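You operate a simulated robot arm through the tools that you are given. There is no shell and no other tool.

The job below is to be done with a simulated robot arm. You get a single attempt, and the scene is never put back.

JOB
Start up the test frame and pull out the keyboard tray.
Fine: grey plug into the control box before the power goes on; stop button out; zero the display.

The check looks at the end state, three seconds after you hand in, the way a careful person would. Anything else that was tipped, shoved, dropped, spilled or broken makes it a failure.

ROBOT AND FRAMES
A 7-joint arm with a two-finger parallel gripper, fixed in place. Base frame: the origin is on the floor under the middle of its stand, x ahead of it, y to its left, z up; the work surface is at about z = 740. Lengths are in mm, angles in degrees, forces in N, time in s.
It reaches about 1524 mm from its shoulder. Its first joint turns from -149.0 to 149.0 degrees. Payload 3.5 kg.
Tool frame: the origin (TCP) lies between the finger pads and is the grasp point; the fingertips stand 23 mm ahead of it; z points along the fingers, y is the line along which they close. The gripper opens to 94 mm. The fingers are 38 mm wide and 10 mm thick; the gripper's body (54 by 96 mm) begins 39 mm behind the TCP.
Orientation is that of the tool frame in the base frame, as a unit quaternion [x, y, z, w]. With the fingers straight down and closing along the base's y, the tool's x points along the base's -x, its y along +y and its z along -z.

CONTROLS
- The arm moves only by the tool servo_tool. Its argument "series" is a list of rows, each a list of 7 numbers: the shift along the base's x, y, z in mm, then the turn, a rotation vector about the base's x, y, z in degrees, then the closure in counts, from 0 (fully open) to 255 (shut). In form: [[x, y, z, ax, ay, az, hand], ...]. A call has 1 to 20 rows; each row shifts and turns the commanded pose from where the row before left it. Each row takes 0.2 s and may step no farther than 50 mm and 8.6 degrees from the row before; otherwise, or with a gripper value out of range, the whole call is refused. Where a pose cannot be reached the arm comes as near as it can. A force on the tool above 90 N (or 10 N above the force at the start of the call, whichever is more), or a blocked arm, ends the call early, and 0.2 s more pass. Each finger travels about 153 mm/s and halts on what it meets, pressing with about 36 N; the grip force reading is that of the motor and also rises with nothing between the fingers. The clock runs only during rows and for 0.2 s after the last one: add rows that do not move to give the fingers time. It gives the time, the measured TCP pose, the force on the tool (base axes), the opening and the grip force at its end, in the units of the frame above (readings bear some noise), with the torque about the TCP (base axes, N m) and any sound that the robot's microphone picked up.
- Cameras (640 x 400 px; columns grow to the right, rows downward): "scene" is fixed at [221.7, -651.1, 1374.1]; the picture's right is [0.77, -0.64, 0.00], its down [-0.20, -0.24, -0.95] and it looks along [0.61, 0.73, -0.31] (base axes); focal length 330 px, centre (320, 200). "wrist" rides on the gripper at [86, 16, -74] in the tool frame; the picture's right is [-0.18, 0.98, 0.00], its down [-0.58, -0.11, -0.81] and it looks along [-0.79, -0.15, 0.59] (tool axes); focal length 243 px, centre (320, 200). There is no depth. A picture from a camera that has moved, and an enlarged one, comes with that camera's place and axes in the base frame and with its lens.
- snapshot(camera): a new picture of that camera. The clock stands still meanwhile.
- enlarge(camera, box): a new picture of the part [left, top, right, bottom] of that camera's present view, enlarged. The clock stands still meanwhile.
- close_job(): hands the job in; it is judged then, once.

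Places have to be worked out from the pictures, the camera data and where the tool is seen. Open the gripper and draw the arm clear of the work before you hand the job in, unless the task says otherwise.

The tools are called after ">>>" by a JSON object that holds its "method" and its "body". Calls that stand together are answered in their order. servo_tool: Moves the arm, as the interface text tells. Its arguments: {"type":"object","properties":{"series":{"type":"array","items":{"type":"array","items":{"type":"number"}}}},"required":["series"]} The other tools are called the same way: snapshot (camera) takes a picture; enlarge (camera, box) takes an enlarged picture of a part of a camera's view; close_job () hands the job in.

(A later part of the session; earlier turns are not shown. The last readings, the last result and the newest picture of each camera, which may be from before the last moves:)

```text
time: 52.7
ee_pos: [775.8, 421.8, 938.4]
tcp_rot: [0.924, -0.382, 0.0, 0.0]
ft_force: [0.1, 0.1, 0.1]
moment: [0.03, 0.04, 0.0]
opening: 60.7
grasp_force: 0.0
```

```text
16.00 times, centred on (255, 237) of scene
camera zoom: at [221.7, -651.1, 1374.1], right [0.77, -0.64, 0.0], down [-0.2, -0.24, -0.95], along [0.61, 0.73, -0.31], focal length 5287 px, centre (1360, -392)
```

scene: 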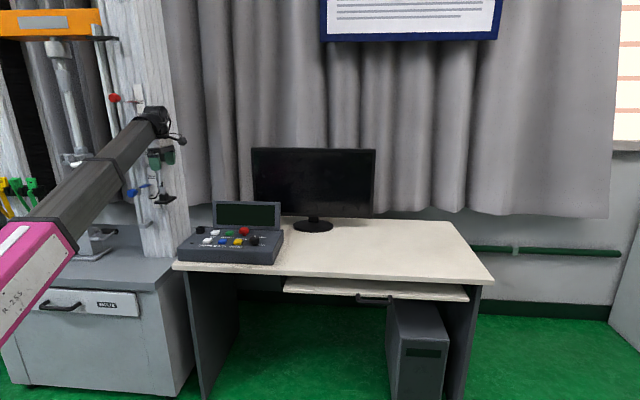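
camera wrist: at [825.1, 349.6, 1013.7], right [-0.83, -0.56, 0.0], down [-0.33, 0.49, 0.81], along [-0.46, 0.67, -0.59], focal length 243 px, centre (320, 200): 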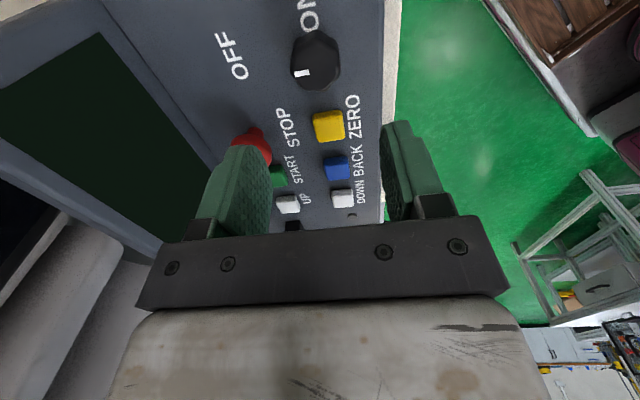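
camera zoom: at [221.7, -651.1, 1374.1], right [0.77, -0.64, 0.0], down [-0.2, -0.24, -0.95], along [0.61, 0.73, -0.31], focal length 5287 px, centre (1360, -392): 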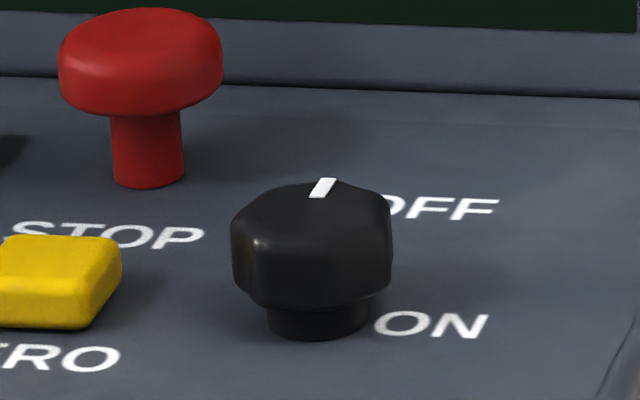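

The knob is a seven-lobed shape with one lobe at its mark and a flat opposite, so the present closing direction (along the mark) suits it. I centre over (777, 425) and descend part way for a check.

>>> {"method": "servo_tool", "body": {"series": [[0.6, 1.4, -8, 0, 0, 0, 90], [0.7, 1.5, -15, 0, 0, 0, 90], [0, 0, -18, 0, 0, 0, 90], [0, 0, -15, 0, 0, 0, 90], [0, 0, -9, 0, 0, 0, 90], [0, 0, 0, 0, 0, 0, 90]]}}

>>> {"method": "enlarge", "body": {"camera": "wrist", "box": [200, 50, 440, 200]}}

>>> {"method": "enlarge", "body": {"camera": "scene", "box": [220, 190, 290, 250]}}

```text
time: 54.1
ee_pos: [776.5, 426.6, 873.9]
tcp_rot: [0.924, -0.383, 0.0, 0.0]
ft_force: [-0.1, -0.2, 1.1]
moment: [0.03, 0.01, -0.04]
opening: 60.8
grasp_force: 0.0
```

```text
2.67 times, centred on (320, 125) of wrist
camera zoom: at [826.1, 353.3, 948.6], right [-0.83, -0.56, 0.0], down [-0.33, 0.49, 0.81], along [-0.46, 0.67, -0.59], focal length 647 px, centre (320, 400)
```

zoom: 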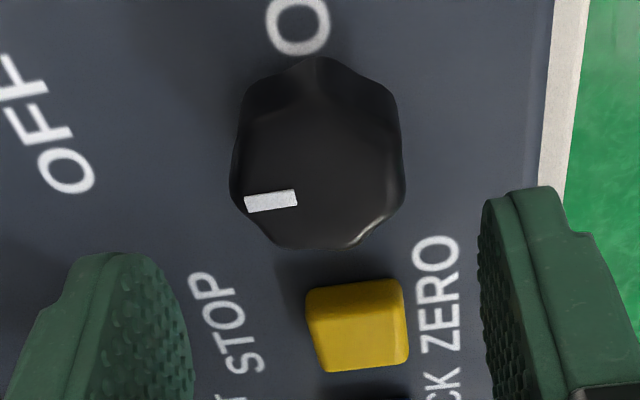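

```text
6.67 times, centred on (255, 220) of scene
camera zoom: at [221.7, -651.1, 1374.1], right [0.77, -0.64, 0.0], down [-0.2, -0.24, -0.95], along [0.61, 0.73, -0.31], focal length 2203 px, centre (753, 67)
```

zoom: 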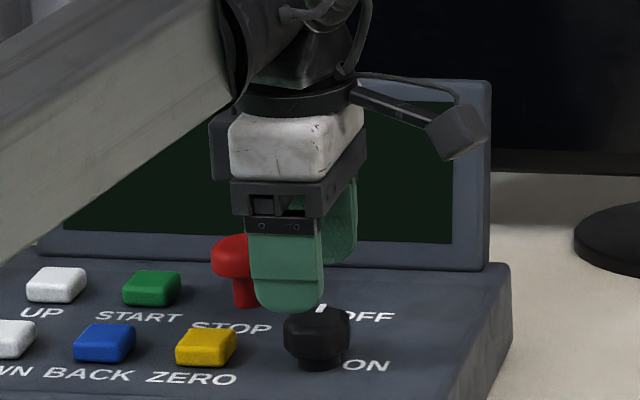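

The knob is centred under the TCP. I descend so the pads straddle it and close.

>>> {"method": "servo_tool", "body": {"series": [[0, 0, -10, 0, 0, 0, 90], [0, 0, -14, 0, 0, 0, 90], [0, 0, -12, 0, 0, 0, 90], [0, 0, -7, 0, 0, 0, 90], [0, 0, -3, 0, 0, 0, 90], [0, 0, 0, 0, 0, 0, 90]]}}

>>> {"method": "servo_tool", "body": {"series": [[0, 0, 0, 0, 0, 0, 120], [0, 0, 0, 0, 0, 0, 170], [0, 0, 0, 0, 0, 0, 255], [0, 0, 0, 0, 0, 0, 255]]}}

>>> {"method": "enlarge", "body": {"camera": "wrist", "box": [200, 50, 440, 200]}}

>>> {"method": "enlarge", "body": {"camera": "scene", "box": [220, 190, 290, 250]}}

```text
time: 55.5
ee_pos: [776.7, 425.0, 827.3]
tcp_rot: [0.924, -0.382, 0.0, 0.0]
ft_force: [-0.3, 0.0, 0.5]
moment: [0.0, -0.01, 0.03]
opening: 60.7
grasp_force: 0.0
```

```text
time: 56.5
ee_pos: [778.0, 424.4, 827.8]
tcp_rot: [0.924, -0.383, 0.0, 0.0]
ft_force: [-1.6, -0.7, -1.2]
moment: [-0.05, 0.01, 0.0]
opening: 39.8
grasp_force: 44.6
```

```text
2.67 times, centred on (320, 125) of wrist
camera zoom: at [826.2, 352.9, 902.5], right [-0.83, -0.56, 0.0], down [-0.33, 0.49, 0.81], along [-0.46, 0.67, -0.59], focal length 647 px, centre (320, 400)
```

zoom: 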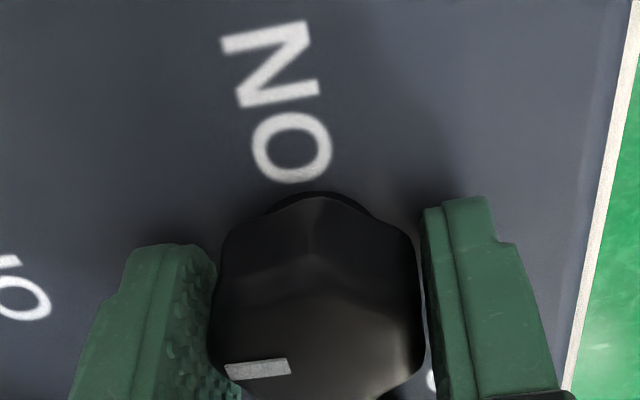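

```text
6.67 times, centred on (255, 220) of scene
camera zoom: at [221.7, -651.1, 1374.1], right [0.77, -0.64, 0.0], down [-0.2, -0.24, -0.95], along [0.61, 0.73, -0.31], focal length 2203 px, centre (753, 67)
```

zoom: 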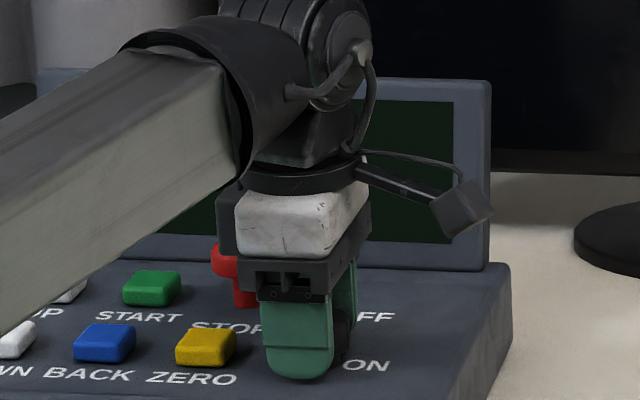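

Gripped at 39.8 mm. I turn the knob clockwise, starting with 20° to see how it responds.

>>> {"method": "servo_tool", "body": {"series": [[0, 0, 0, 0, 0, -3, 255], [0, 0, 0, 0, 0, -5, 255], [0, 0, 0, 0, 0, -6, 255], [0, 0, 0, 0, 0, -6, 255], [0, 0, 0, 0, 0, 0, 255]]}}

>>> {"method": "enlarge", "body": {"camera": "wrist", "box": [200, 50, 440, 200]}}

>>> {"method": "enlarge", "body": {"camera": "scene", "box": [170, 170, 300, 270]}}

```text
time: 57.7
ee_pos: [776.8, 427.0, 827.9]
tcp_rot: [0.843, -0.538, 0.001, -0.001]
ft_force: [4.5, 5.9, -2.5]
moment: [-0.29, -0.05, 0.03]
opening: 39.5
grasp_force: 44.8
```

```text
2.67 times, centred on (320, 125) of wrist
camera zoom: at [799.0, 340.8, 902.4], right [-0.97, -0.25, 0.0], down [-0.15, 0.57, 0.81], along [-0.2, 0.78, -0.59], focal length 647 px, centre (320, 400)
```

zoom: 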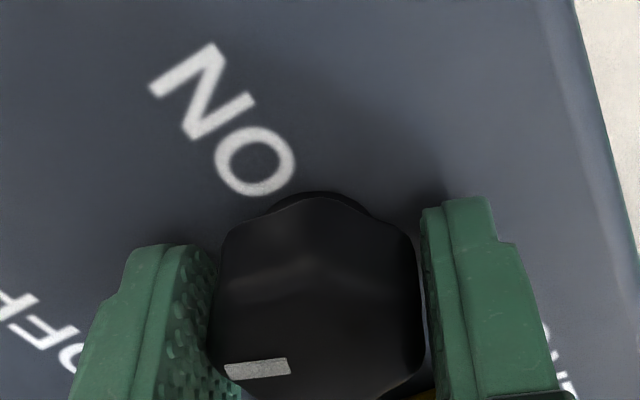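

```text
4.00 times, centred on (235, 220) of scene
camera zoom: at [221.7, -651.1, 1374.1], right [0.77, -0.64, 0.0], down [-0.2, -0.24, -0.95], along [0.61, 0.73, -0.31], focal length 1322 px, centre (660, 120)
```

zoom: 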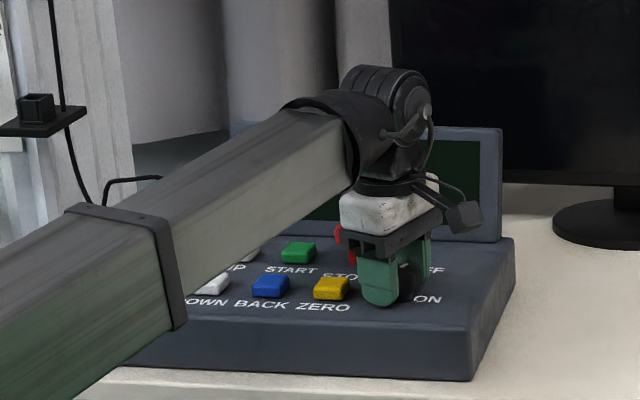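

The knob turns along with the hand and little torque. I continue another 35° and check.

>>> {"method": "servo_tool", "body": {"series": [[0, 0, 0, 0, 0, -6, 255], [0, 0, 0, 0, 0, -7, 255], [0, 0, 0, 0, 0, -7, 255], [0, 0, 0, 0, 0, -7, 255], [0, 0, 0, 0, 0, -7, 255], [0, 0, 0, 0, 0, 0, 255]]}}

>>> {"method": "enlarge", "body": {"camera": "wrist", "box": [200, 50, 440, 200]}}

>>> {"method": "enlarge", "body": {"camera": "scene", "box": [200, 180, 300, 260]}}

```text
time: 59.1
ee_pos: [778.8, 425.4, 826.1]
tcp_rot: [-0.649, 0.761, -0.001, 0.002]
ft_force: [26.5, 12.3, 6.7]
moment: [-0.74, 0.02, 0.08]
opening: 39.7
grasp_force: 44.7
```

```text
2.67 times, centred on (320, 125) of wrist
camera zoom: at [748.9, 343.4, 902.3], right [-0.94, 0.34, 0.0], down [0.2, 0.56, 0.81], along [0.27, 0.76, -0.59], focal length 647 px, centre (320, 400)
```

zoom: 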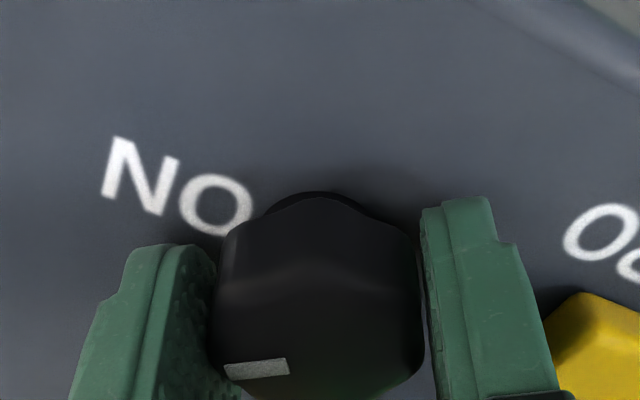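

```text
5.00 times, centred on (250, 220) of scene
camera zoom: at [221.7, -651.1, 1374.1], right [0.77, -0.64, 0.0], down [-0.2, -0.24, -0.95], along [0.61, 0.73, -0.31], focal length 1652 px, centre (670, 100)
```

zoom: 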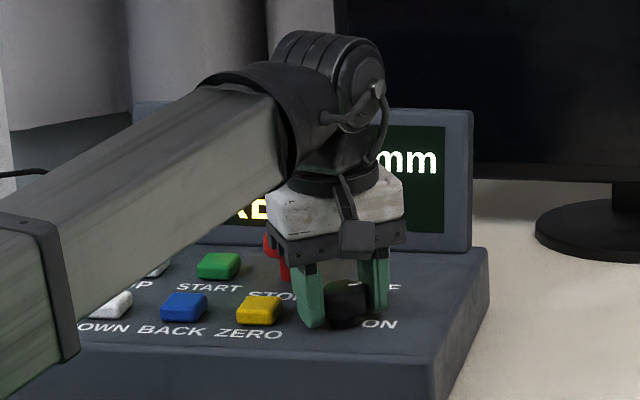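

The display has lit up; a 29 N side load has built from a ~1 mm axis offset. I shift the hand that way and finish the turn to ON.

>>> {"method": "servo_tool", "body": {"series": [[0.8, 0.4, 0, 0, 0, 0, 255], [0.3, 0.1, 0, 0, 0, -5, 255], [0.3, 0.1, 0, 0, 0, -6, 255], [0.2, 0, 0, 0, 0, -6, 255], [0, 0, 0, 0, 0, -6, 255], [0, 0, 0, 0, 0, 0, 255]]}}

>>> {"method": "enlarge", "body": {"camera": "wrist", "box": [200, 50, 440, 200]}}

>>> {"method": "enlarge", "body": {"camera": "scene", "box": [200, 180, 300, 260]}}

```text
time: 60.5
ee_pos: [780.0, 425.4, 827.2]
tcp_rot: [-0.484, 0.875, -0.002, 0.001]
ft_force: [33.1, -0.2, 7.5]
moment: [-0.45, -0.2, 0.05]
opening: 39.6
grasp_force: 44.9
```

```text
2.67 times, centred on (320, 125) of wrist
camera zoom: at [719.9, 361.2, 902.2], right [-0.73, 0.68, 0.0], down [0.4, 0.43, 0.81], along [0.55, 0.59, -0.59], focal length 647 px, centre (320, 400)
```

zoom: 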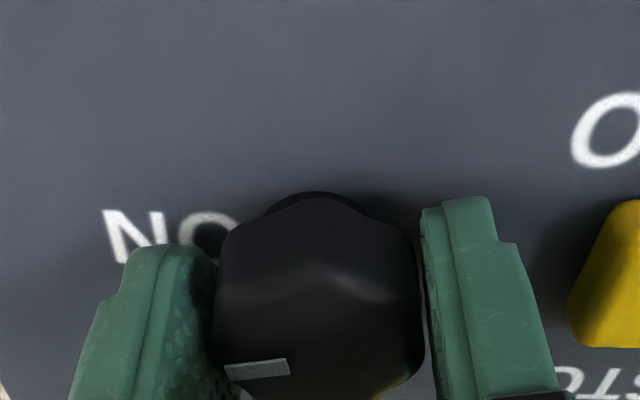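

```text
5.00 times, centred on (250, 220) of scene
camera zoom: at [221.7, -651.1, 1374.1], right [0.77, -0.64, 0.0], down [-0.2, -0.24, -0.95], along [0.61, 0.73, -0.31], focal length 1652 px, centre (670, 100)
```

zoom: 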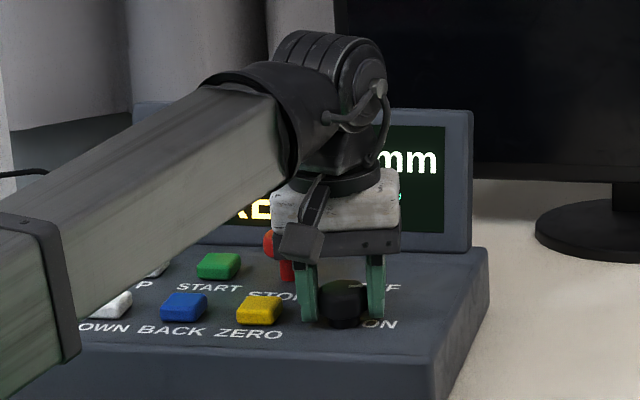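

About 13° remain; the side load is 33 N along +x. I relieve it by shifting toward +x, then finish the turn.

>>> {"method": "servo_tool", "body": {"series": [[0.8, 0, 0, 0, 0, 0, 255], [0.7, 0, 0, 0, 0, 0, 255], [0, 0, 0, 0, 0, 0, 255]]}}

>>> {"method": "servo_tool", "body": {"series": [[0.3, -0.2, 0, 0, 0, -5, 255], [0.2, -0.2, 0, 0, 0, -5, 255], [0.1, -0.1, 0, 0, 0, -3, 255], [0, 0, 0, 0, 0, 0, 255]]}}

>>> {"method": "enlarge", "body": {"camera": "wrist", "box": [200, 50, 440, 200]}}

```text
time: 61.3
ee_pos: [780.3, 426.5, 827.7]
tcp_rot: [-0.485, 0.875, 0.0, 0.0]
ft_force: [20.4, -2.4, 5.6]
moment: [0.46, -0.99, 0.01]
opening: 39.6
grasp_force: 44.2
```

```text
time: 62.3
ee_pos: [780.8, 425.9, 827.8]
tcp_rot: [-0.382, 0.924, 0.0, 0.0]
ft_force: [12.5, -5.6, -2.1]
moment: [0.82, -1.17, 0.12]
opening: 39.3
grasp_force: 45.2
```

```text
2.67 times, centred on (320, 125) of wrist
camera zoom: at [707.9, 375.8, 902.5], right [-0.56, 0.83, 0.0], down [0.49, 0.33, 0.81], along [0.67, 0.45, -0.59], focal length 647 px, centre (320, 400)
```

zoom: 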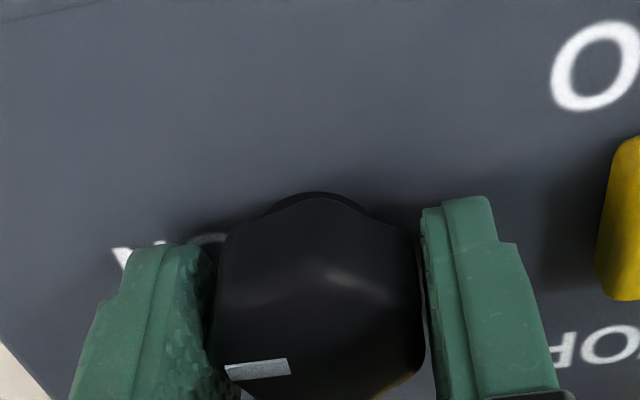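

The hand has turned 90°, the mark now points at ON. I open slightly and lift straight off the knob.

>>> {"method": "servo_tool", "body": {"series": [[0, 0, 0, 0, 0, 0, 200], [0, 0, 0, 0, 0, 0, 130], [0, 0, 0, 0, 0, 0, 112], [0, 0, 0, 0, 0, 0, 112]]}}

>>> {"method": "servo_tool", "body": {"series": [[0, 0, 5, 0, 0, 0, 112], [0, 0, 10, 0, 0, 0, 112], [0, 0, 15, 0, 0, 0, 112], [0, 0, 15, 0, 0, 0, 112], [0, 0, 15, 0, 0, 0, 112], [0, 0, 15, 0, 0, 0, 112], [-4, -4, 15, 0, 0, 0, 112], [-6, -6, 10, 0, 0, 0, 112], [0, 0, 0, 0, 0, 0, 112]]}}

>>> {"method": "snapshot", "body": {"camera": "wrist"}}

>>> {"method": "enlarge", "body": {"camera": "scene", "box": [180, 170, 300, 270]}}

```text
time: 63.3
ee_pos: [780.9, 426.1, 828.0]
tcp_rot: [-0.382, 0.924, 0.0, 0.0]
ft_force: [0.2, 0.4, 0.8]
moment: [0.01, 0.03, 0.02]
opening: 52.7
grasp_force: 0.0
```

```text
time: 65.3
ee_pos: [771.0, 415.3, 928.6]
tcp_rot: [-0.383, 0.924, -0.001, 0.0]
ft_force: [0.8, -0.2, 0.2]
moment: [-0.05, 0.02, 0.01]
opening: 52.6
grasp_force: 0.1
```

```text
taken
camera wrist: at [698.2, 365.7, 1002.7], right [-0.56, 0.83, 0.0], down [0.49, 0.33, 0.81], along [0.67, 0.46, -0.59], focal length 243 px, centre (320, 200)
```

wrist: 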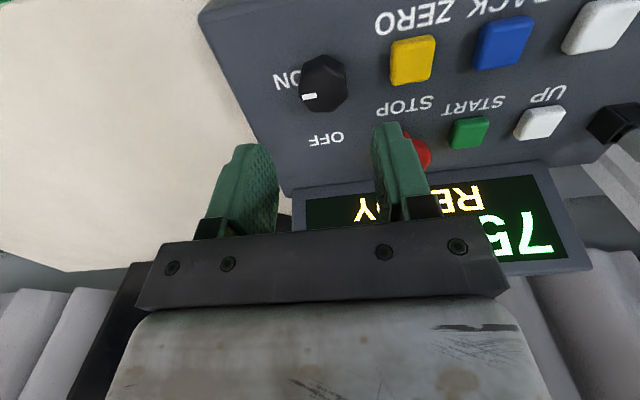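

```text
4.00 times, centred on (240, 220) of scene
camera zoom: at [221.7, -651.1, 1374.1], right [0.77, -0.64, 0.0], down [-0.2, -0.24, -0.95], along [0.61, 0.73, -0.31], focal length 1322 px, centre (640, 120)
```

zoom: 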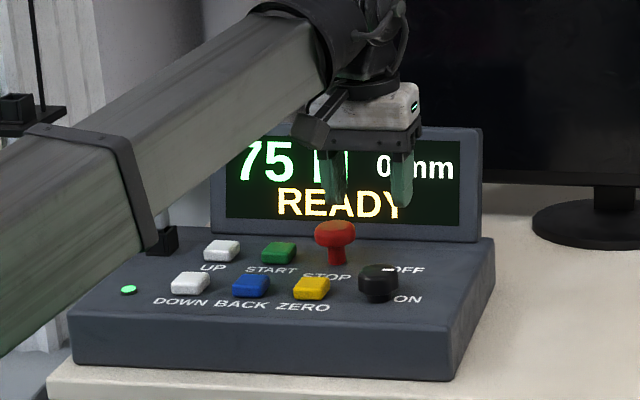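

The display reads "75 N 0 mm READY", so power, plug and stop are right; the 75 N must be zeroed. I close the fingers and move over the yellow ZERO button at about (731, 472).

>>> {"method": "servo_tool", "body": {"series": [[-6, 8, 0, 0, 0, 0, 180], [-10, 14, 0, 0, 0, 0, 255], [-10, 14, -3, 0, 0, 0, 255], [-8, 12, -8, 0, 0, 0, 255], [-6, 8.7, -12, 0, 0, 0, 255], [0, 0, -12, 0, 0, 0, 255], [0, 0, -10, 0, 0, 0, 255], [0, 0, -4, 0, 0, 0, 255], [0, 0, 0, 0, 0, 0, 255]]}}

>>> {"method": "snapshot", "body": {"camera": "wrist"}}

>>> {"method": "enlarge", "body": {"camera": "wrist", "box": [200, 50, 440, 200]}}

>>> {"method": "enlarge", "body": {"camera": "scene", "box": [200, 180, 290, 260]}}

```text
time: 67.3
ee_pos: [730.6, 471.5, 879.2]
tcp_rot: [-0.382, 0.924, 0.0, 0.0]
ft_force: [0.2, 0.0, 0.3]
moment: [0.03, 0.0, 0.01]
opening: 0.0
grasp_force: 36.1
```

```text
taken
camera wrist: at [657.9, 422.7, 953.8], right [-0.56, 0.83, 0.0], down [0.49, 0.33, 0.81], along [0.67, 0.46, -0.59], focal length 243 px, centre (320, 200)
```

wrist: 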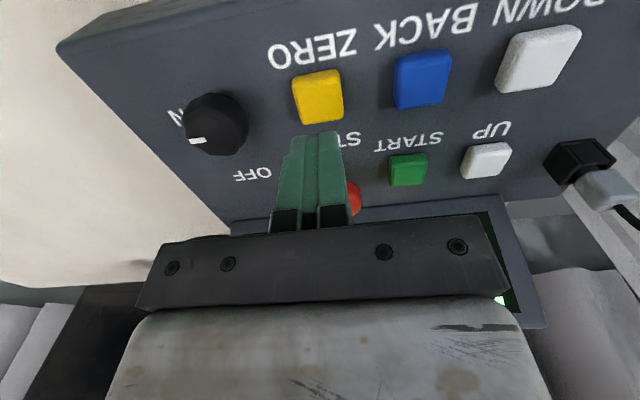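

```text
2.67 times, centred on (320, 125) of wrist
camera zoom: at [657.9, 422.7, 953.8], right [-0.56, 0.83, 0.0], down [0.49, 0.33, 0.81], along [0.67, 0.46, -0.59], focal length 647 px, centre (320, 400)
```

zoom: 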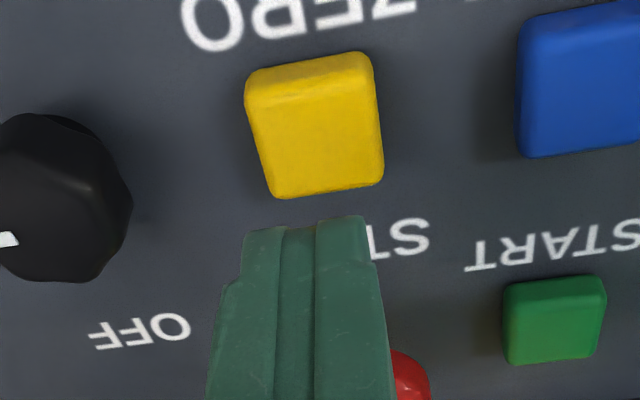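

```text
5.00 times, centred on (245, 220) of scene
camera zoom: at [221.7, -651.1, 1374.1], right [0.77, -0.64, 0.0], down [-0.2, -0.24, -0.95], along [0.61, 0.73, -0.31], focal length 1652 px, centre (695, 100)
```

zoom: 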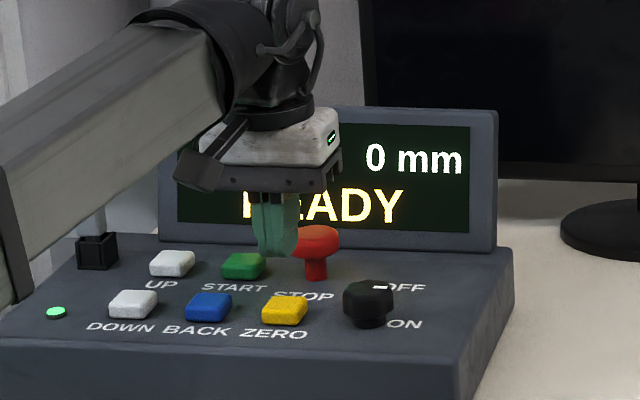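

ZERO lies within about 1.5 mm of the fingertip axis. I descend to just above it, then press in small steps.

>>> {"method": "servo_tool", "body": {"series": [[0.5, 0.5, -10, 0, 0, 0, 255], [0.3, 0.3, -14, 0, 0, 0, 255], [0, 0, -10, 0, 0, 0, 255], [0, 0, -5, 0, 0, 0, 255], [0, 0, -3, 0, 0, 0, 255], [0, 0, 0, 0, 0, 0, 255]]}}

>>> {"method": "enlarge", "body": {"camera": "scene", "box": [215, 200, 275, 250]}}

>>> {"method": "enlarge", "body": {"camera": "wrist", "box": [200, 50, 440, 200]}}

```text
time: 68.7
ee_pos: [732.7, 471.9, 836.6]
tcp_rot: [-0.382, 0.924, 0.0, 0.001]
ft_force: [1.4, -0.3, 0.3]
moment: [0.03, -0.02, 0.01]
opening: 0.0
grasp_force: 36.1
```

```text
8.00 times, centred on (245, 225) of scene
camera zoom: at [221.7, -651.1, 1374.1], right [0.77, -0.64, 0.0], down [-0.2, -0.24, -0.95], along [0.61, 0.73, -0.31], focal length 2643 px, centre (920, 0)
```

zoom: 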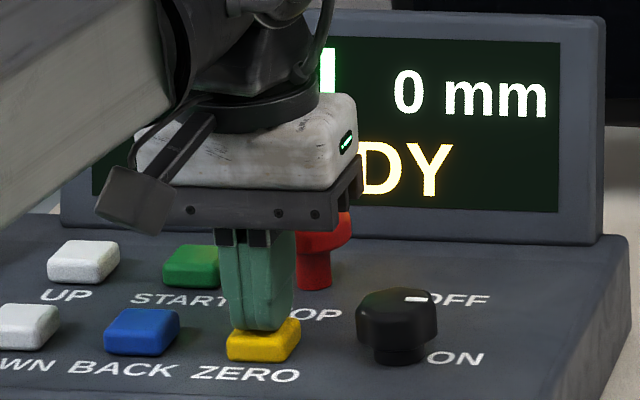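

```text
2.67 times, centred on (320, 125) of wrist
camera zoom: at [659.1, 423.2, 911.8], right [-0.56, 0.83, 0.0], down [0.49, 0.33, 0.81], along [0.67, 0.46, -0.59], focal length 647 px, centre (320, 400)
```

zoom: 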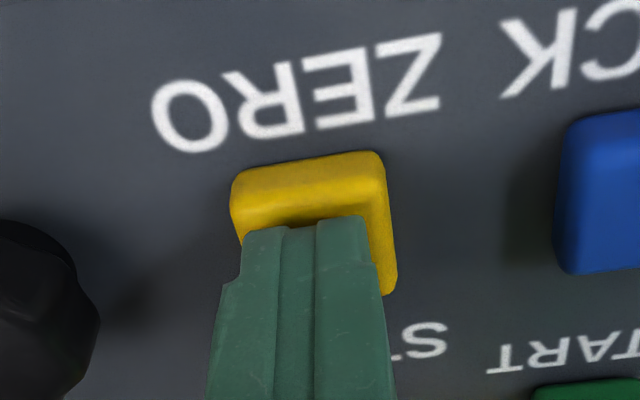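

The fingertips are over the yellow key. I press down in 1 mm steps.

>>> {"method": "servo_tool", "body": {"series": [[0, 0, -1.5, 0, 0, 0, 255], [0, 0, -1.5, 0, 0, 0, 255], [0, 0, -1, 0, 0, 0, 255], [0, 0, -1, 0, 0, 0, 255], [0, 0, 0, 0, 0, 0, 255]]}}

>>> {"method": "enlarge", "body": {"camera": "scene", "box": [215, 200, 275, 250]}}

```text
time: 69.9
ee_pos: [730.6, 472.8, 833.0]
tcp_rot: [-0.383, 0.924, 0.001, 0.0]
ft_force: [1.0, 0.6, 4.0]
moment: [0.02, -0.01, 0.0]
opening: 0.0
grasp_force: 36.0
heard: click
```

```text
8.00 times, centred on (245, 225) of scene
camera zoom: at [221.7, -651.1, 1374.1], right [0.77, -0.64, 0.0], down [-0.2, -0.24, -0.95], along [0.61, 0.73, -0.31], focal length 2643 px, centre (920, 0)
```

zoom: 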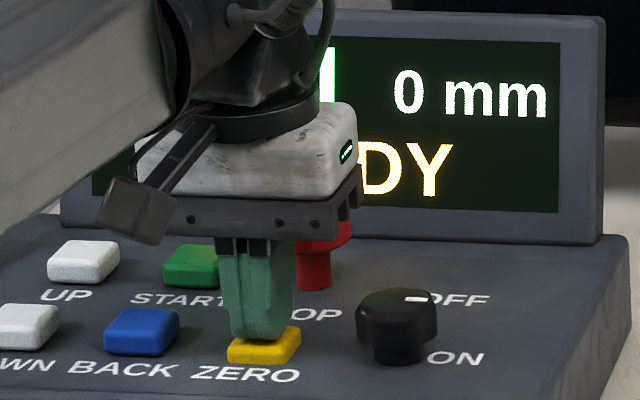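

A click was heard at 4 N. I lift off and look at the display.

>>> {"method": "servo_tool", "body": {"series": [[0, 0, 4, 0, 0, 0, 255], [0, 0, 8, 0, 0, 0, 255], [0, 0, 14, 0, 0, 0, 255], [-2, -2, 18, 0, 0, 0, 255], [-4, -4, 18, 0, 0, 0, 255], [-6, -8, 18, 0, 0, 0, 255], [-6, -10, 18, 0, 0, 0, 255], [-2, -6, 8, 0, 0, 0, 255], [0, 0, 0, 0, 0, 0, 255]]}}

>>> {"method": "enlarge", "body": {"camera": "scene", "box": [180, 180, 300, 270]}}

>>> {"method": "snapshot", "body": {"camera": "wrist"}}

```text
time: 71.9
ee_pos: [711.3, 442.6, 937.6]
tcp_rot: [-0.383, 0.924, 0.0, 0.001]
ft_force: [0.8, -0.2, 0.1]
moment: [0.01, -0.04, -0.02]
opening: 0.0
grasp_force: 36.5
```

```text
4.44 times, centred on (240, 225) of scene
camera zoom: at [221.7, -651.1, 1374.1], right [0.77, -0.64, 0.0], down [-0.2, -0.24, -0.95], along [0.61, 0.73, -0.31], focal length 1469 px, centre (676, 89)
```

zoom: 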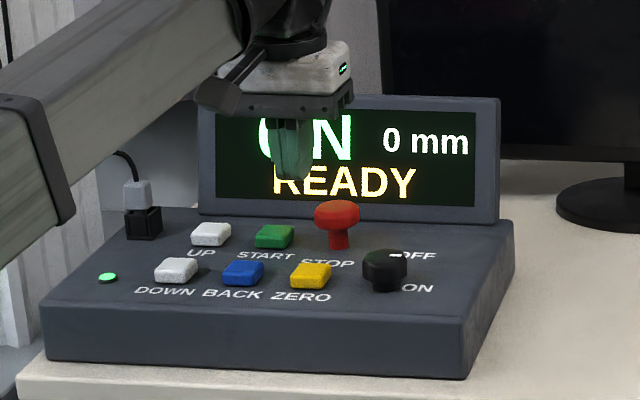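

```text
taken
camera wrist: at [638.4, 393.6, 1013.2], right [-0.56, 0.83, 0.0], down [0.49, 0.33, 0.81], along [0.67, 0.46, -0.59], focal length 243 px, centre (320, 200)
```

wrist: 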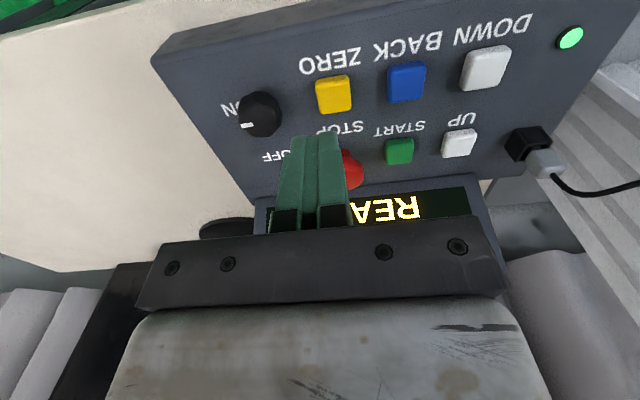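

The display now reads "0 N 0 mm READY". I check the knob's mark angle up close to be sure it is fully at ON.

>>> {"method": "enlarge", "body": {"camera": "wrist", "box": [210, 70, 310, 170]}}

>>> {"method": "enlarge", "body": {"camera": "scene", "box": [240, 220, 270, 248]}}

```text
4.00 times, centred on (260, 120) of wrist
camera zoom: at [638.4, 393.6, 1013.2], right [-0.56, 0.83, 0.0], down [0.49, 0.33, 0.81], along [0.67, 0.46, -0.59], focal length 970 px, centre (560, 520)
```

zoom: 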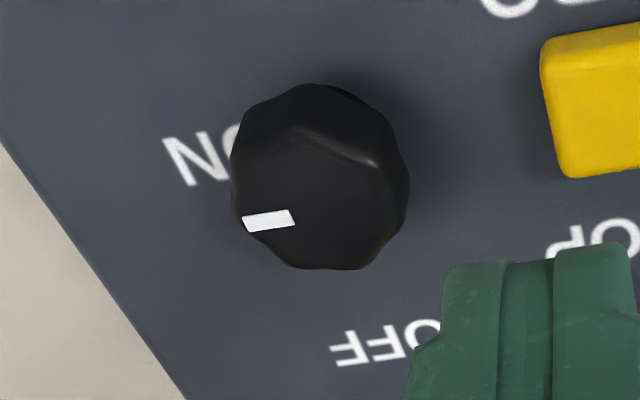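

```text
14.29 times, centred on (255, 234) of scene
camera zoom: at [221.7, -651.1, 1374.1], right [0.77, -0.64, 0.0], down [-0.2, -0.24, -0.95], along [0.61, 0.73, -0.31], focal length 4720 px, centre (1249, -286)
```

zoom: 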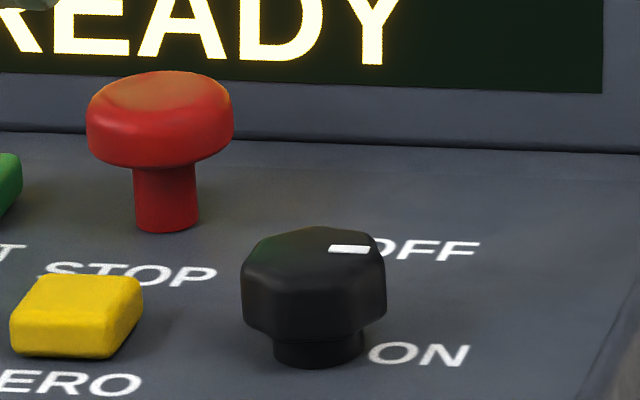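

The mark is on ON, so the console is done. Now the keyboard tray: its handle triangulates to roughly (1019, 20, 660), so I swing over in front of it to view it with the wrist camera.

>>> {"method": "servo_tool", "body": {"series": [[5, -9, 0, 0, 0, 0, 255], [10, -19, 0, 0, 0, 0, 255], [14, -26.5, 0, 0, 0, 0, 255], [14, -26.5, 0, 0, 0, 0, 255], [14, -26.5, 0, 0, 0, 0, 255], [14, -26.5, 0, 0, 0, 0, 255], [14, -26.5, -2, 0, 0, 0, 255], [14, -26.5, -4, 0, 0, 0, 255], [14, -26.5, -4, 0, 0, 0, 255], [14, -26.5, -4, 0, 0, 0, 255], [14, -26.5, -4, 0, 0, 0, 255], [14, -26.5, -4, 0, 0, 0, 255], [14, -26.5, -4, 0, 0, 0, 255], [14, -26.5, -4, 0, 0, 0, 255], [14, -26.5, -4, 0, 0, 0, 255], [14, -26.5, -3, 0, 0, 0, 255], [14, -26.5, 0, 0, 0, 0, 255], [12, -24, 0, 0, 0, 0, 255], [8, -14, 0, 0, 0, 0, 255], [0, 0, 0, 0, 0, 0, 255]]}}

>>> {"method": "snapshot", "body": {"camera": "wrist"}}

>>> {"method": "snapshot", "body": {"camera": "scene"}}

```text
time: 76.1
ee_pos: [955.9, -19.0, 899.2]
tcp_rot: [-0.383, 0.924, 0.0, 0.001]
ft_force: [-0.1, -0.2, 0.3]
moment: [-0.02, 0.02, 0.02]
opening: 0.1
grasp_force: 35.8
```

```text
taken
camera wrist: at [883.7, -70.0, 974.8], right [-0.56, 0.83, 0.0], down [0.49, 0.33, 0.81], along [0.67, 0.46, -0.59], focal length 243 px, centre (320, 200)
```

wrist: 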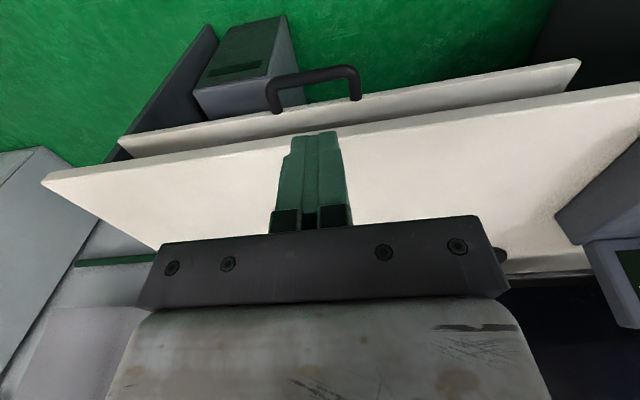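

```text
taken
```

scene: 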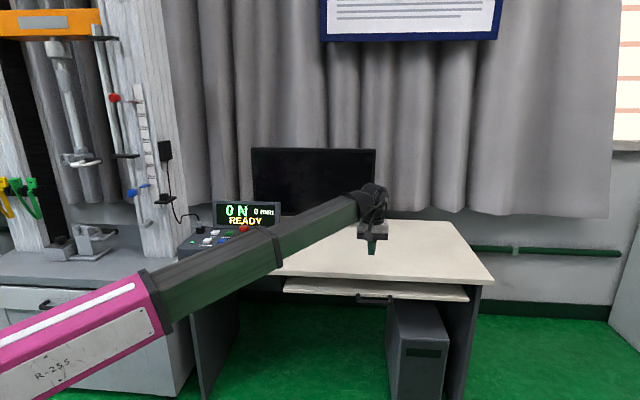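

The handle is in clear view above the tray edge. I zoom in on it in both cameras.

>>> {"method": "enlarge", "body": {"camera": "wrist", "box": [220, 30, 420, 155]}}

>>> {"method": "enlarge", "body": {"camera": "scene", "box": [340, 270, 420, 320]}}

```text
3.20 times, centred on (320, 92) of wrist
camera zoom: at [883.7, -70.0, 974.8], right [-0.56, 0.83, 0.0], down [0.49, 0.33, 0.81], along [0.67, 0.46, -0.59], focal length 776 px, centre (320, 544)
```

zoom: 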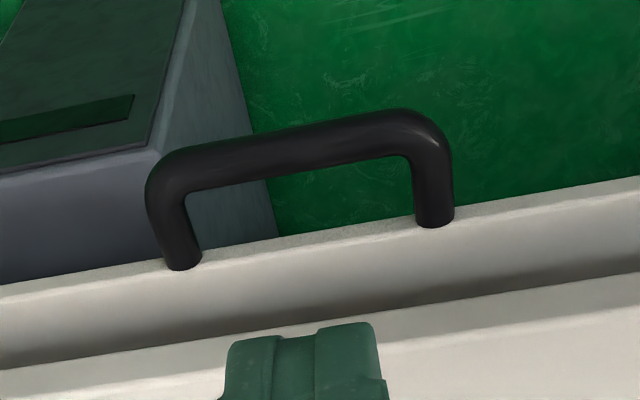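

```text
8.00 times, centred on (380, 295) of scene
camera zoom: at [221.7, -651.1, 1374.1], right [0.77, -0.64, 0.0], down [-0.2, -0.24, -0.95], along [0.61, 0.73, -0.31], focal length 2643 px, centre (-160, -560)
```

zoom: 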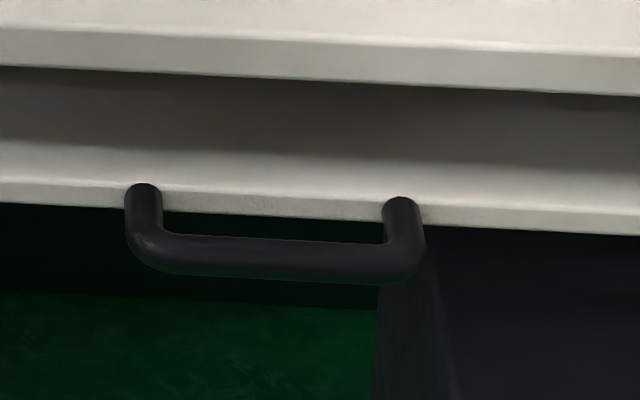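

The bar centre comes out at about (1024, 16, 650), parallel to the desk edge, with ~29 mm of space behind it. I'll grip it from the front with the hand nearly horizontal; first I turn the hand 90° in yaw and open it partway.

>>> {"method": "servo_tool", "body": {"series": [[-2, -2, 0, 0, 0, 5, 200], [-3, -3, 0, 0, 0, 8, 140], [-3, -3, 0, 0, 0, 8, 140], [-4, -4, 0, 0, 0, 8, 140], [-4, -4, 0, 0, 0, 8, 140], [-4, -4, 0, 0, 0, 8, 140], [-4, -4, 0, 0, 0, 8, 140], [-4, -4, 0, 0, 0, 8, 140], [-4, -4, 0, 0, 0, 8, 140], [-4, -4, 0, 0, 0, 8, 140], [-4, -4, 0, 0, 0, 8, 140], [-2, -2, 0, 0, 0, 5, 140], [0, 0, 0, 0, 0, 0, 140]]}}

>>> {"method": "snapshot", "body": {"camera": "scene"}}

```text
time: 78.9
ee_pos: [915.7, -62.3, 900.1]
tcp_rot: [0.924, -0.382, 0.0, 0.0]
ft_force: [0.7, 0.4, 0.7]
moment: [0.01, -0.01, -0.02]
opening: 42.3
grasp_force: 0.0
```

```text
taken
```

scene: 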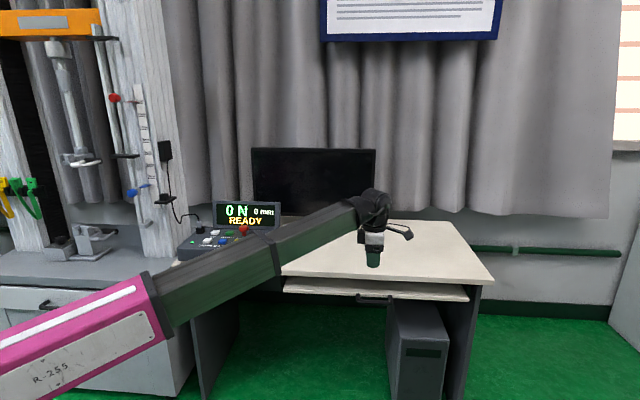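

Yaw is set with no contact. Now I tilt the fingers 75° forward toward the desk while lowering in front of it.

>>> {"method": "servo_tool", "body": {"series": [[0, 0, -4, 3.5, -3.5, 0, 140], [0, 0, -8, 5.3, -5.3, 0, 140], [0, 0, -10, 5.3, -5.3, 0, 140], [0, 0, -12, 5.3, -5.3, 0, 140], [0, 0, -14, 5.3, -5.3, 0, 140], [0, 0, -16, 5.3, -5.3, 0, 140], [0, 0, -18, 5.3, -5.3, 0, 140], [0, 0, -18, 5.3, -5.3, 0, 140], [0, 0, -18, 5.3, -5.3, 0, 140], [0, 0, -14, 5.3, -5.3, 0, 140], [0, 0, -8, 1.83, -1.83, 0, 140], [0, 0, 0, 0, 0, 0, 140]]}}

>>> {"method": "snapshot", "body": {"camera": "scene"}}

>>> {"method": "snapshot", "body": {"camera": "wrist"}}

```text
time: 81.5
ee_pos: [916.2, -57.2, 784.3]
tcp_rot: [0.746, -0.32, 0.218, -0.541]
ft_force: [-0.8, 0.8, 0.1]
moment: [-0.02, 0.02, -0.01]
opening: 42.4
grasp_force: 0.0
out of reach, approached as far as the arm can: row 10, 11
```

```text
taken
```

scene: 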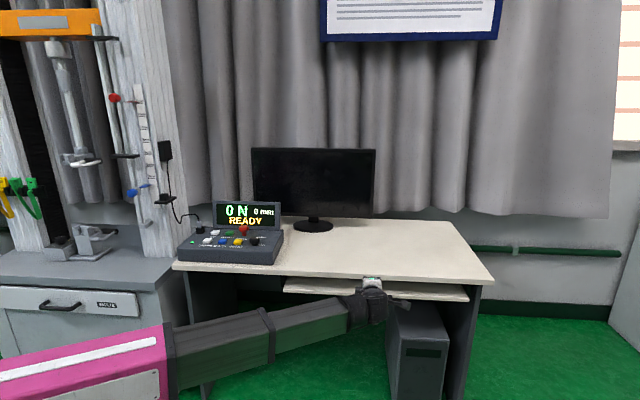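

```text
taken
camera wrist: at [923.3, -172.5, 791.0], right [-0.37, -0.08, -0.93], down [-0.92, -0.1, 0.37], along [-0.12, 0.99, -0.03], focal length 243 px, centre (320, 200)
```

wrist: 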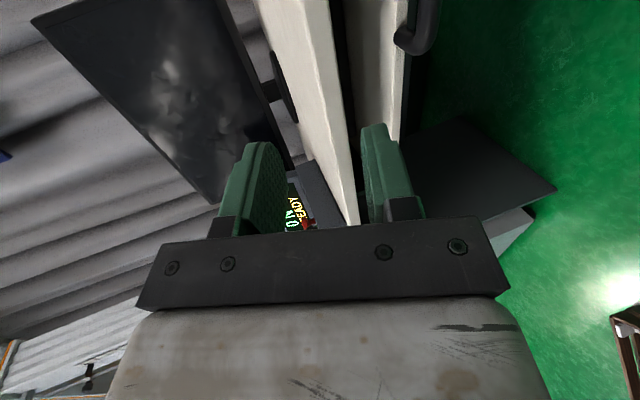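

The arm could not quite reach 75° here (it stopped near 71°). A 60° tilt also clears the tray edge, so I back the tilt off 15° and see whether the arm follows fully.

>>> {"method": "servo_tool", "body": {"series": [[0, 0, 0, -3.5, 3.5, 0, 140], [0, 0, 0, -3.5, 3.5, 0, 140], [0, 0, 0, -3.61, 3.61, 0, 140], [0, 0, 0, 0, 0, 0, 140]]}}

>>> {"method": "snapshot", "body": {"camera": "wrist"}}

>>> {"method": "enlarge", "body": {"camera": "scene", "box": [300, 230, 460, 340]}}

```text
time: 82.5
ee_pos: [917.1, -57.8, 782.4]
tcp_rot: [0.811, -0.348, 0.176, -0.437]
ft_force: [-0.2, -0.5, 0.7]
moment: [-0.05, -0.02, 0.04]
opening: 42.2
grasp_force: 0.0
```

```text
taken
camera wrist: at [926.4, -169.1, 810.5], right [-0.53, -0.24, -0.81], down [-0.84, -0.01, 0.55], along [-0.14, 0.97, -0.19], focal length 243 px, centre (320, 200)
```

wrist: 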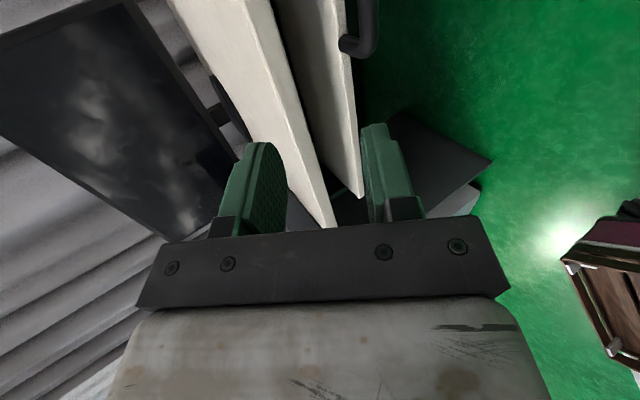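

```text
3.64 times, centred on (380, 285) of scene
camera zoom: at [221.7, -651.1, 1374.1], right [0.77, -0.64, 0.0], down [-0.2, -0.24, -0.95], along [0.61, 0.73, -0.31], focal length 1202 px, centre (102, -109)
```

zoom: 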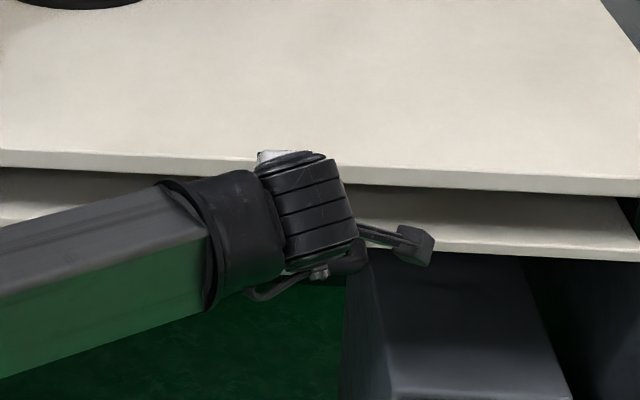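

The arm holds this ~56° tilt exactly. I correct a 1.5° skew and move to a point 70 mm short of the handle along the finger direction.

>>> {"method": "servo_tool", "body": {"series": [[4, 2, -6, -0.15, -0.05, 0.11, 140], [8, 4, -11, -0.15, -0.05, 0.11, 140], [9, 4.4, -13, -0.15, -0.05, 0.11, 140], [9, 4.4, -13, -0.15, -0.05, 0.11, 140], [9, 4.4, -13, -0.15, -0.05, 0.11, 140], [9, 4.4, -13, -0.15, -0.05, 0.11, 140], [9, 4.4, -13, -0.15, -0.05, 0.11, 140], [6, 3, -9, -0.15, 0, 0.11, 140], [2.6, 1.1, -3.4, 0, 0, 0, 140], [0, 0, 0, 0, 0, 0, 140]]}}

>>> {"method": "snapshot", "body": {"camera": "wrist"}}

>>> {"method": "enlarge", "body": {"camera": "scene", "box": [300, 230, 460, 340]}}

```text
time: 84.7
ee_pos: [983.5, -26.5, 689.1]
tcp_rot: [0.817, -0.338, 0.18, -0.431]
ft_force: [-0.1, 0.9, 0.6]
moment: [0.01, 0.0, -0.02]
opening: 42.5
grasp_force: 0.1
```

```text
taken
camera wrist: at [993.9, -136.4, 718.8], right [-0.52, -0.26, -0.81], down [-0.84, -0.02, 0.54], along [-0.16, 0.96, -0.21], focal length 243 px, centre (320, 200)
```

wrist: 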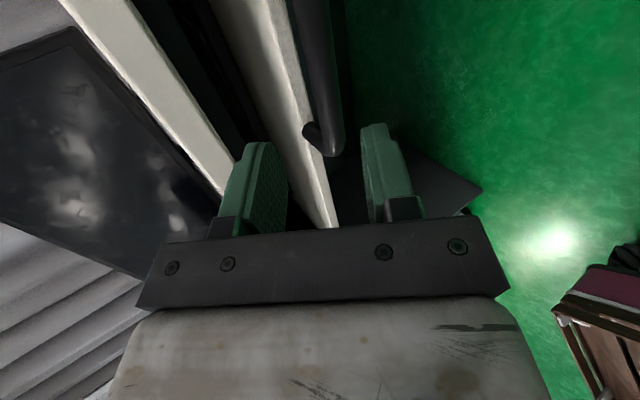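

```text
3.64 times, centred on (380, 285) of scene
camera zoom: at [221.7, -651.1, 1374.1], right [0.77, -0.64, 0.0], down [-0.2, -0.24, -0.95], along [0.61, 0.73, -0.31], focal length 1202 px, centre (102, -109)
```

zoom: 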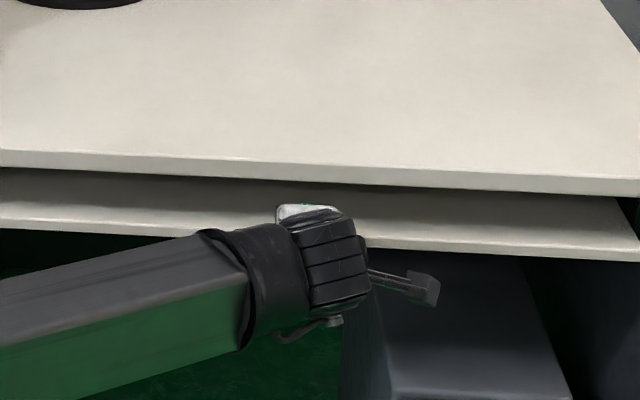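

The bar shows between the fingers. I zoom to measure its offset from the grasp axis before advancing.

>>> {"method": "enlarge", "body": {"camera": "wrist", "box": [220, 50, 420, 175]}}

>>> {"method": "enlarge", "body": {"camera": "scene", "box": [350, 265, 420, 310]}}

```text
3.20 times, centred on (320, 112) of wrist
camera zoom: at [993.9, -136.4, 718.8], right [-0.52, -0.26, -0.81], down [-0.84, -0.02, 0.54], along [-0.16, 0.96, -0.21], focal length 776 px, centre (320, 480)
```

zoom: 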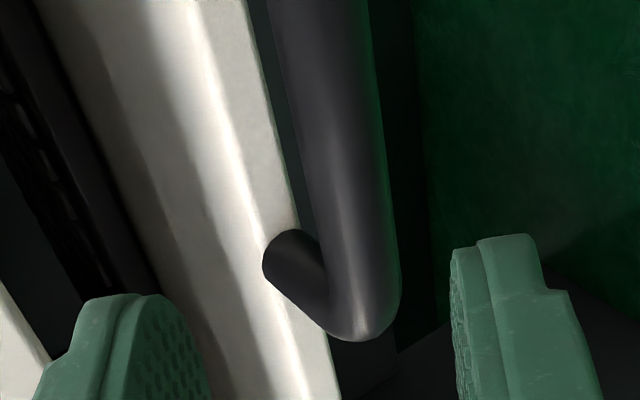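

```text
8.89 times, centred on (385, 288) of scene
camera zoom: at [221.7, -651.1, 1374.1], right [0.77, -0.64, 0.0], down [-0.2, -0.24, -0.95], along [0.61, 0.73, -0.31], focal length 2937 px, centre (-258, -578)
```

zoom: 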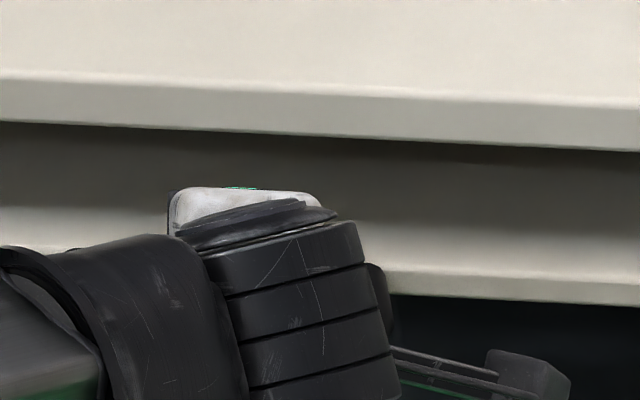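

The bar lies about 4 mm toward the lower finger from the grasp axis. I correct for that and advance 40 mm along the finger direction, then look again.

>>> {"method": "servo_tool", "body": {"series": [[1, 1, -4, 0, 0, 0, 140], [4, 4, -5, 0, 0, 0, 140], [5, 5, -5, 0, 0, 0, 140], [5, 5, -5, 0, 0, 0, 140], [4.5, 4.5, -4.5, 0, 0, 0, 140], [2.3, 2.3, -2.3, 0, 0, 0, 140], [0, 0, 0, 0, 0, 0, 140]]}}

>>> {"method": "enlarge", "body": {"camera": "wrist", "box": [200, 50, 440, 200]}}

>>> {"method": "enlarge", "body": {"camera": "scene", "box": [330, 260, 430, 320]}}

```text
time: 86.3
ee_pos: [1004.5, -3.8, 663.8]
tcp_rot: [0.817, -0.339, 0.18, -0.431]
ft_force: [0.3, 0.3, 0.1]
moment: [0.0, -0.02, 0.01]
opening: 42.6
grasp_force: 0.2
```

```text
2.67 times, centred on (320, 125) of wrist
camera zoom: at [1015.3, -114.6, 692.5], right [-0.52, -0.26, -0.81], down [-0.84, -0.02, 0.54], along [-0.16, 0.96, -0.21], focal length 647 px, centre (320, 400)
```

zoom: 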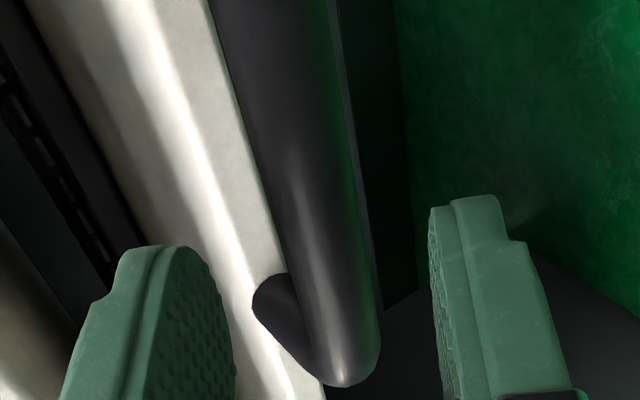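

```text
6.40 times, centred on (380, 290) of scene
camera zoom: at [221.7, -651.1, 1374.1], right [0.77, -0.64, 0.0], down [-0.2, -0.24, -0.95], along [0.61, 0.73, -0.31], focal length 2115 px, centre (-64, -376)
```

zoom: 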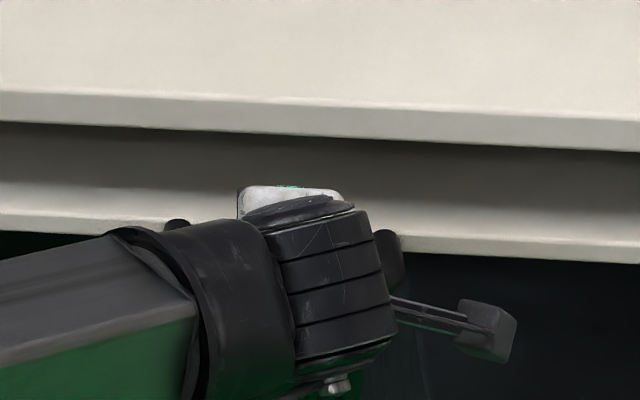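

The bar is now centred within about 1 mm and ~30 mm ahead. I advance another 25 mm so it sits between the pads.

>>> {"method": "servo_tool", "body": {"series": [[2, 2, -2, 0, 0, 0, 150], [4, 4, -4, 0, 0, 0, 150], [4, 4, -4, 0, 0, 0, 150], [3, 3, -2.8, 0, 0, 0, 150], [1.6, 1.6, -1.5, 0, 0, 0, 150], [0, 0, 0, 0, 0, 0, 150]]}}

>>> {"method": "enlarge", "body": {"camera": "wrist", "box": [200, 50, 440, 200]}}

```text
time: 87.7
ee_pos: [1019.1, 11.2, 648.7]
tcp_rot: [0.817, -0.338, 0.179, -0.432]
ft_force: [-0.5, 0.0, -0.2]
moment: [-0.01, 0.01, -0.04]
opening: 38.7
grasp_force: 0.0
```

```text
2.67 times, centred on (320, 125) of wrist
camera zoom: at [1030.1, -100.0, 678.8], right [-0.52, -0.26, -0.81], down [-0.84, -0.02, 0.54], along [-0.16, 0.96, -0.21], focal length 647 px, centre (320, 400)
```

zoom: 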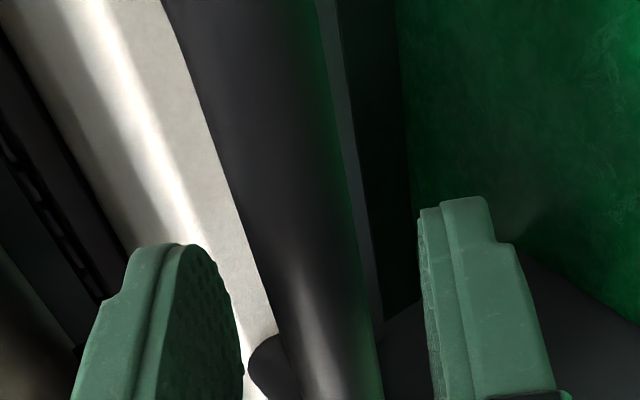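

The bar is centred between the pads with no contact. I close the gripper on it.

>>> {"method": "servo_tool", "body": {"series": [[0, 0, 0, 0, 0, 0, 180], [0, 0, 0, 0, 0, 0, 210], [0, 0, 0, 0, 0, 0, 255], [0, 0, 0, 0, 0, 0, 255]]}}

>>> {"method": "enlarge", "body": {"camera": "wrist", "box": [200, 50, 440, 200]}}

```text
time: 88.7
ee_pos: [1018.5, 11.3, 649.2]
tcp_rot: [0.818, -0.337, 0.179, -0.431]
ft_force: [0.4, 0.5, -0.1]
moment: [-0.14, -0.15, 0.17]
opening: 17.7
grasp_force: 44.5
```

```text
2.67 times, centred on (320, 125) of wrist
camera zoom: at [1030.1, -100.1, 678.8], right [-0.52, -0.26, -0.81], down [-0.84, -0.02, 0.54], along [-0.16, 0.96, -0.21], focal length 647 px, centre (320, 400)
```

zoom: 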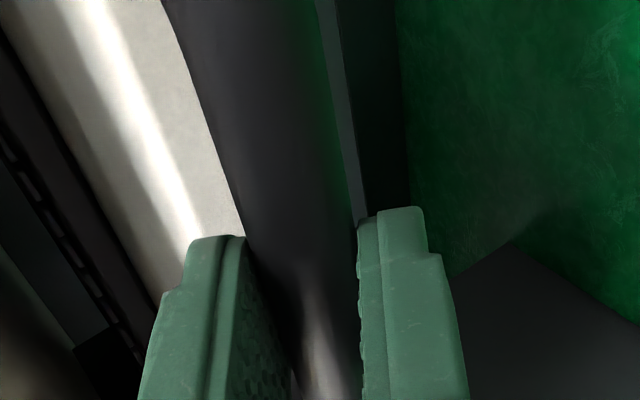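

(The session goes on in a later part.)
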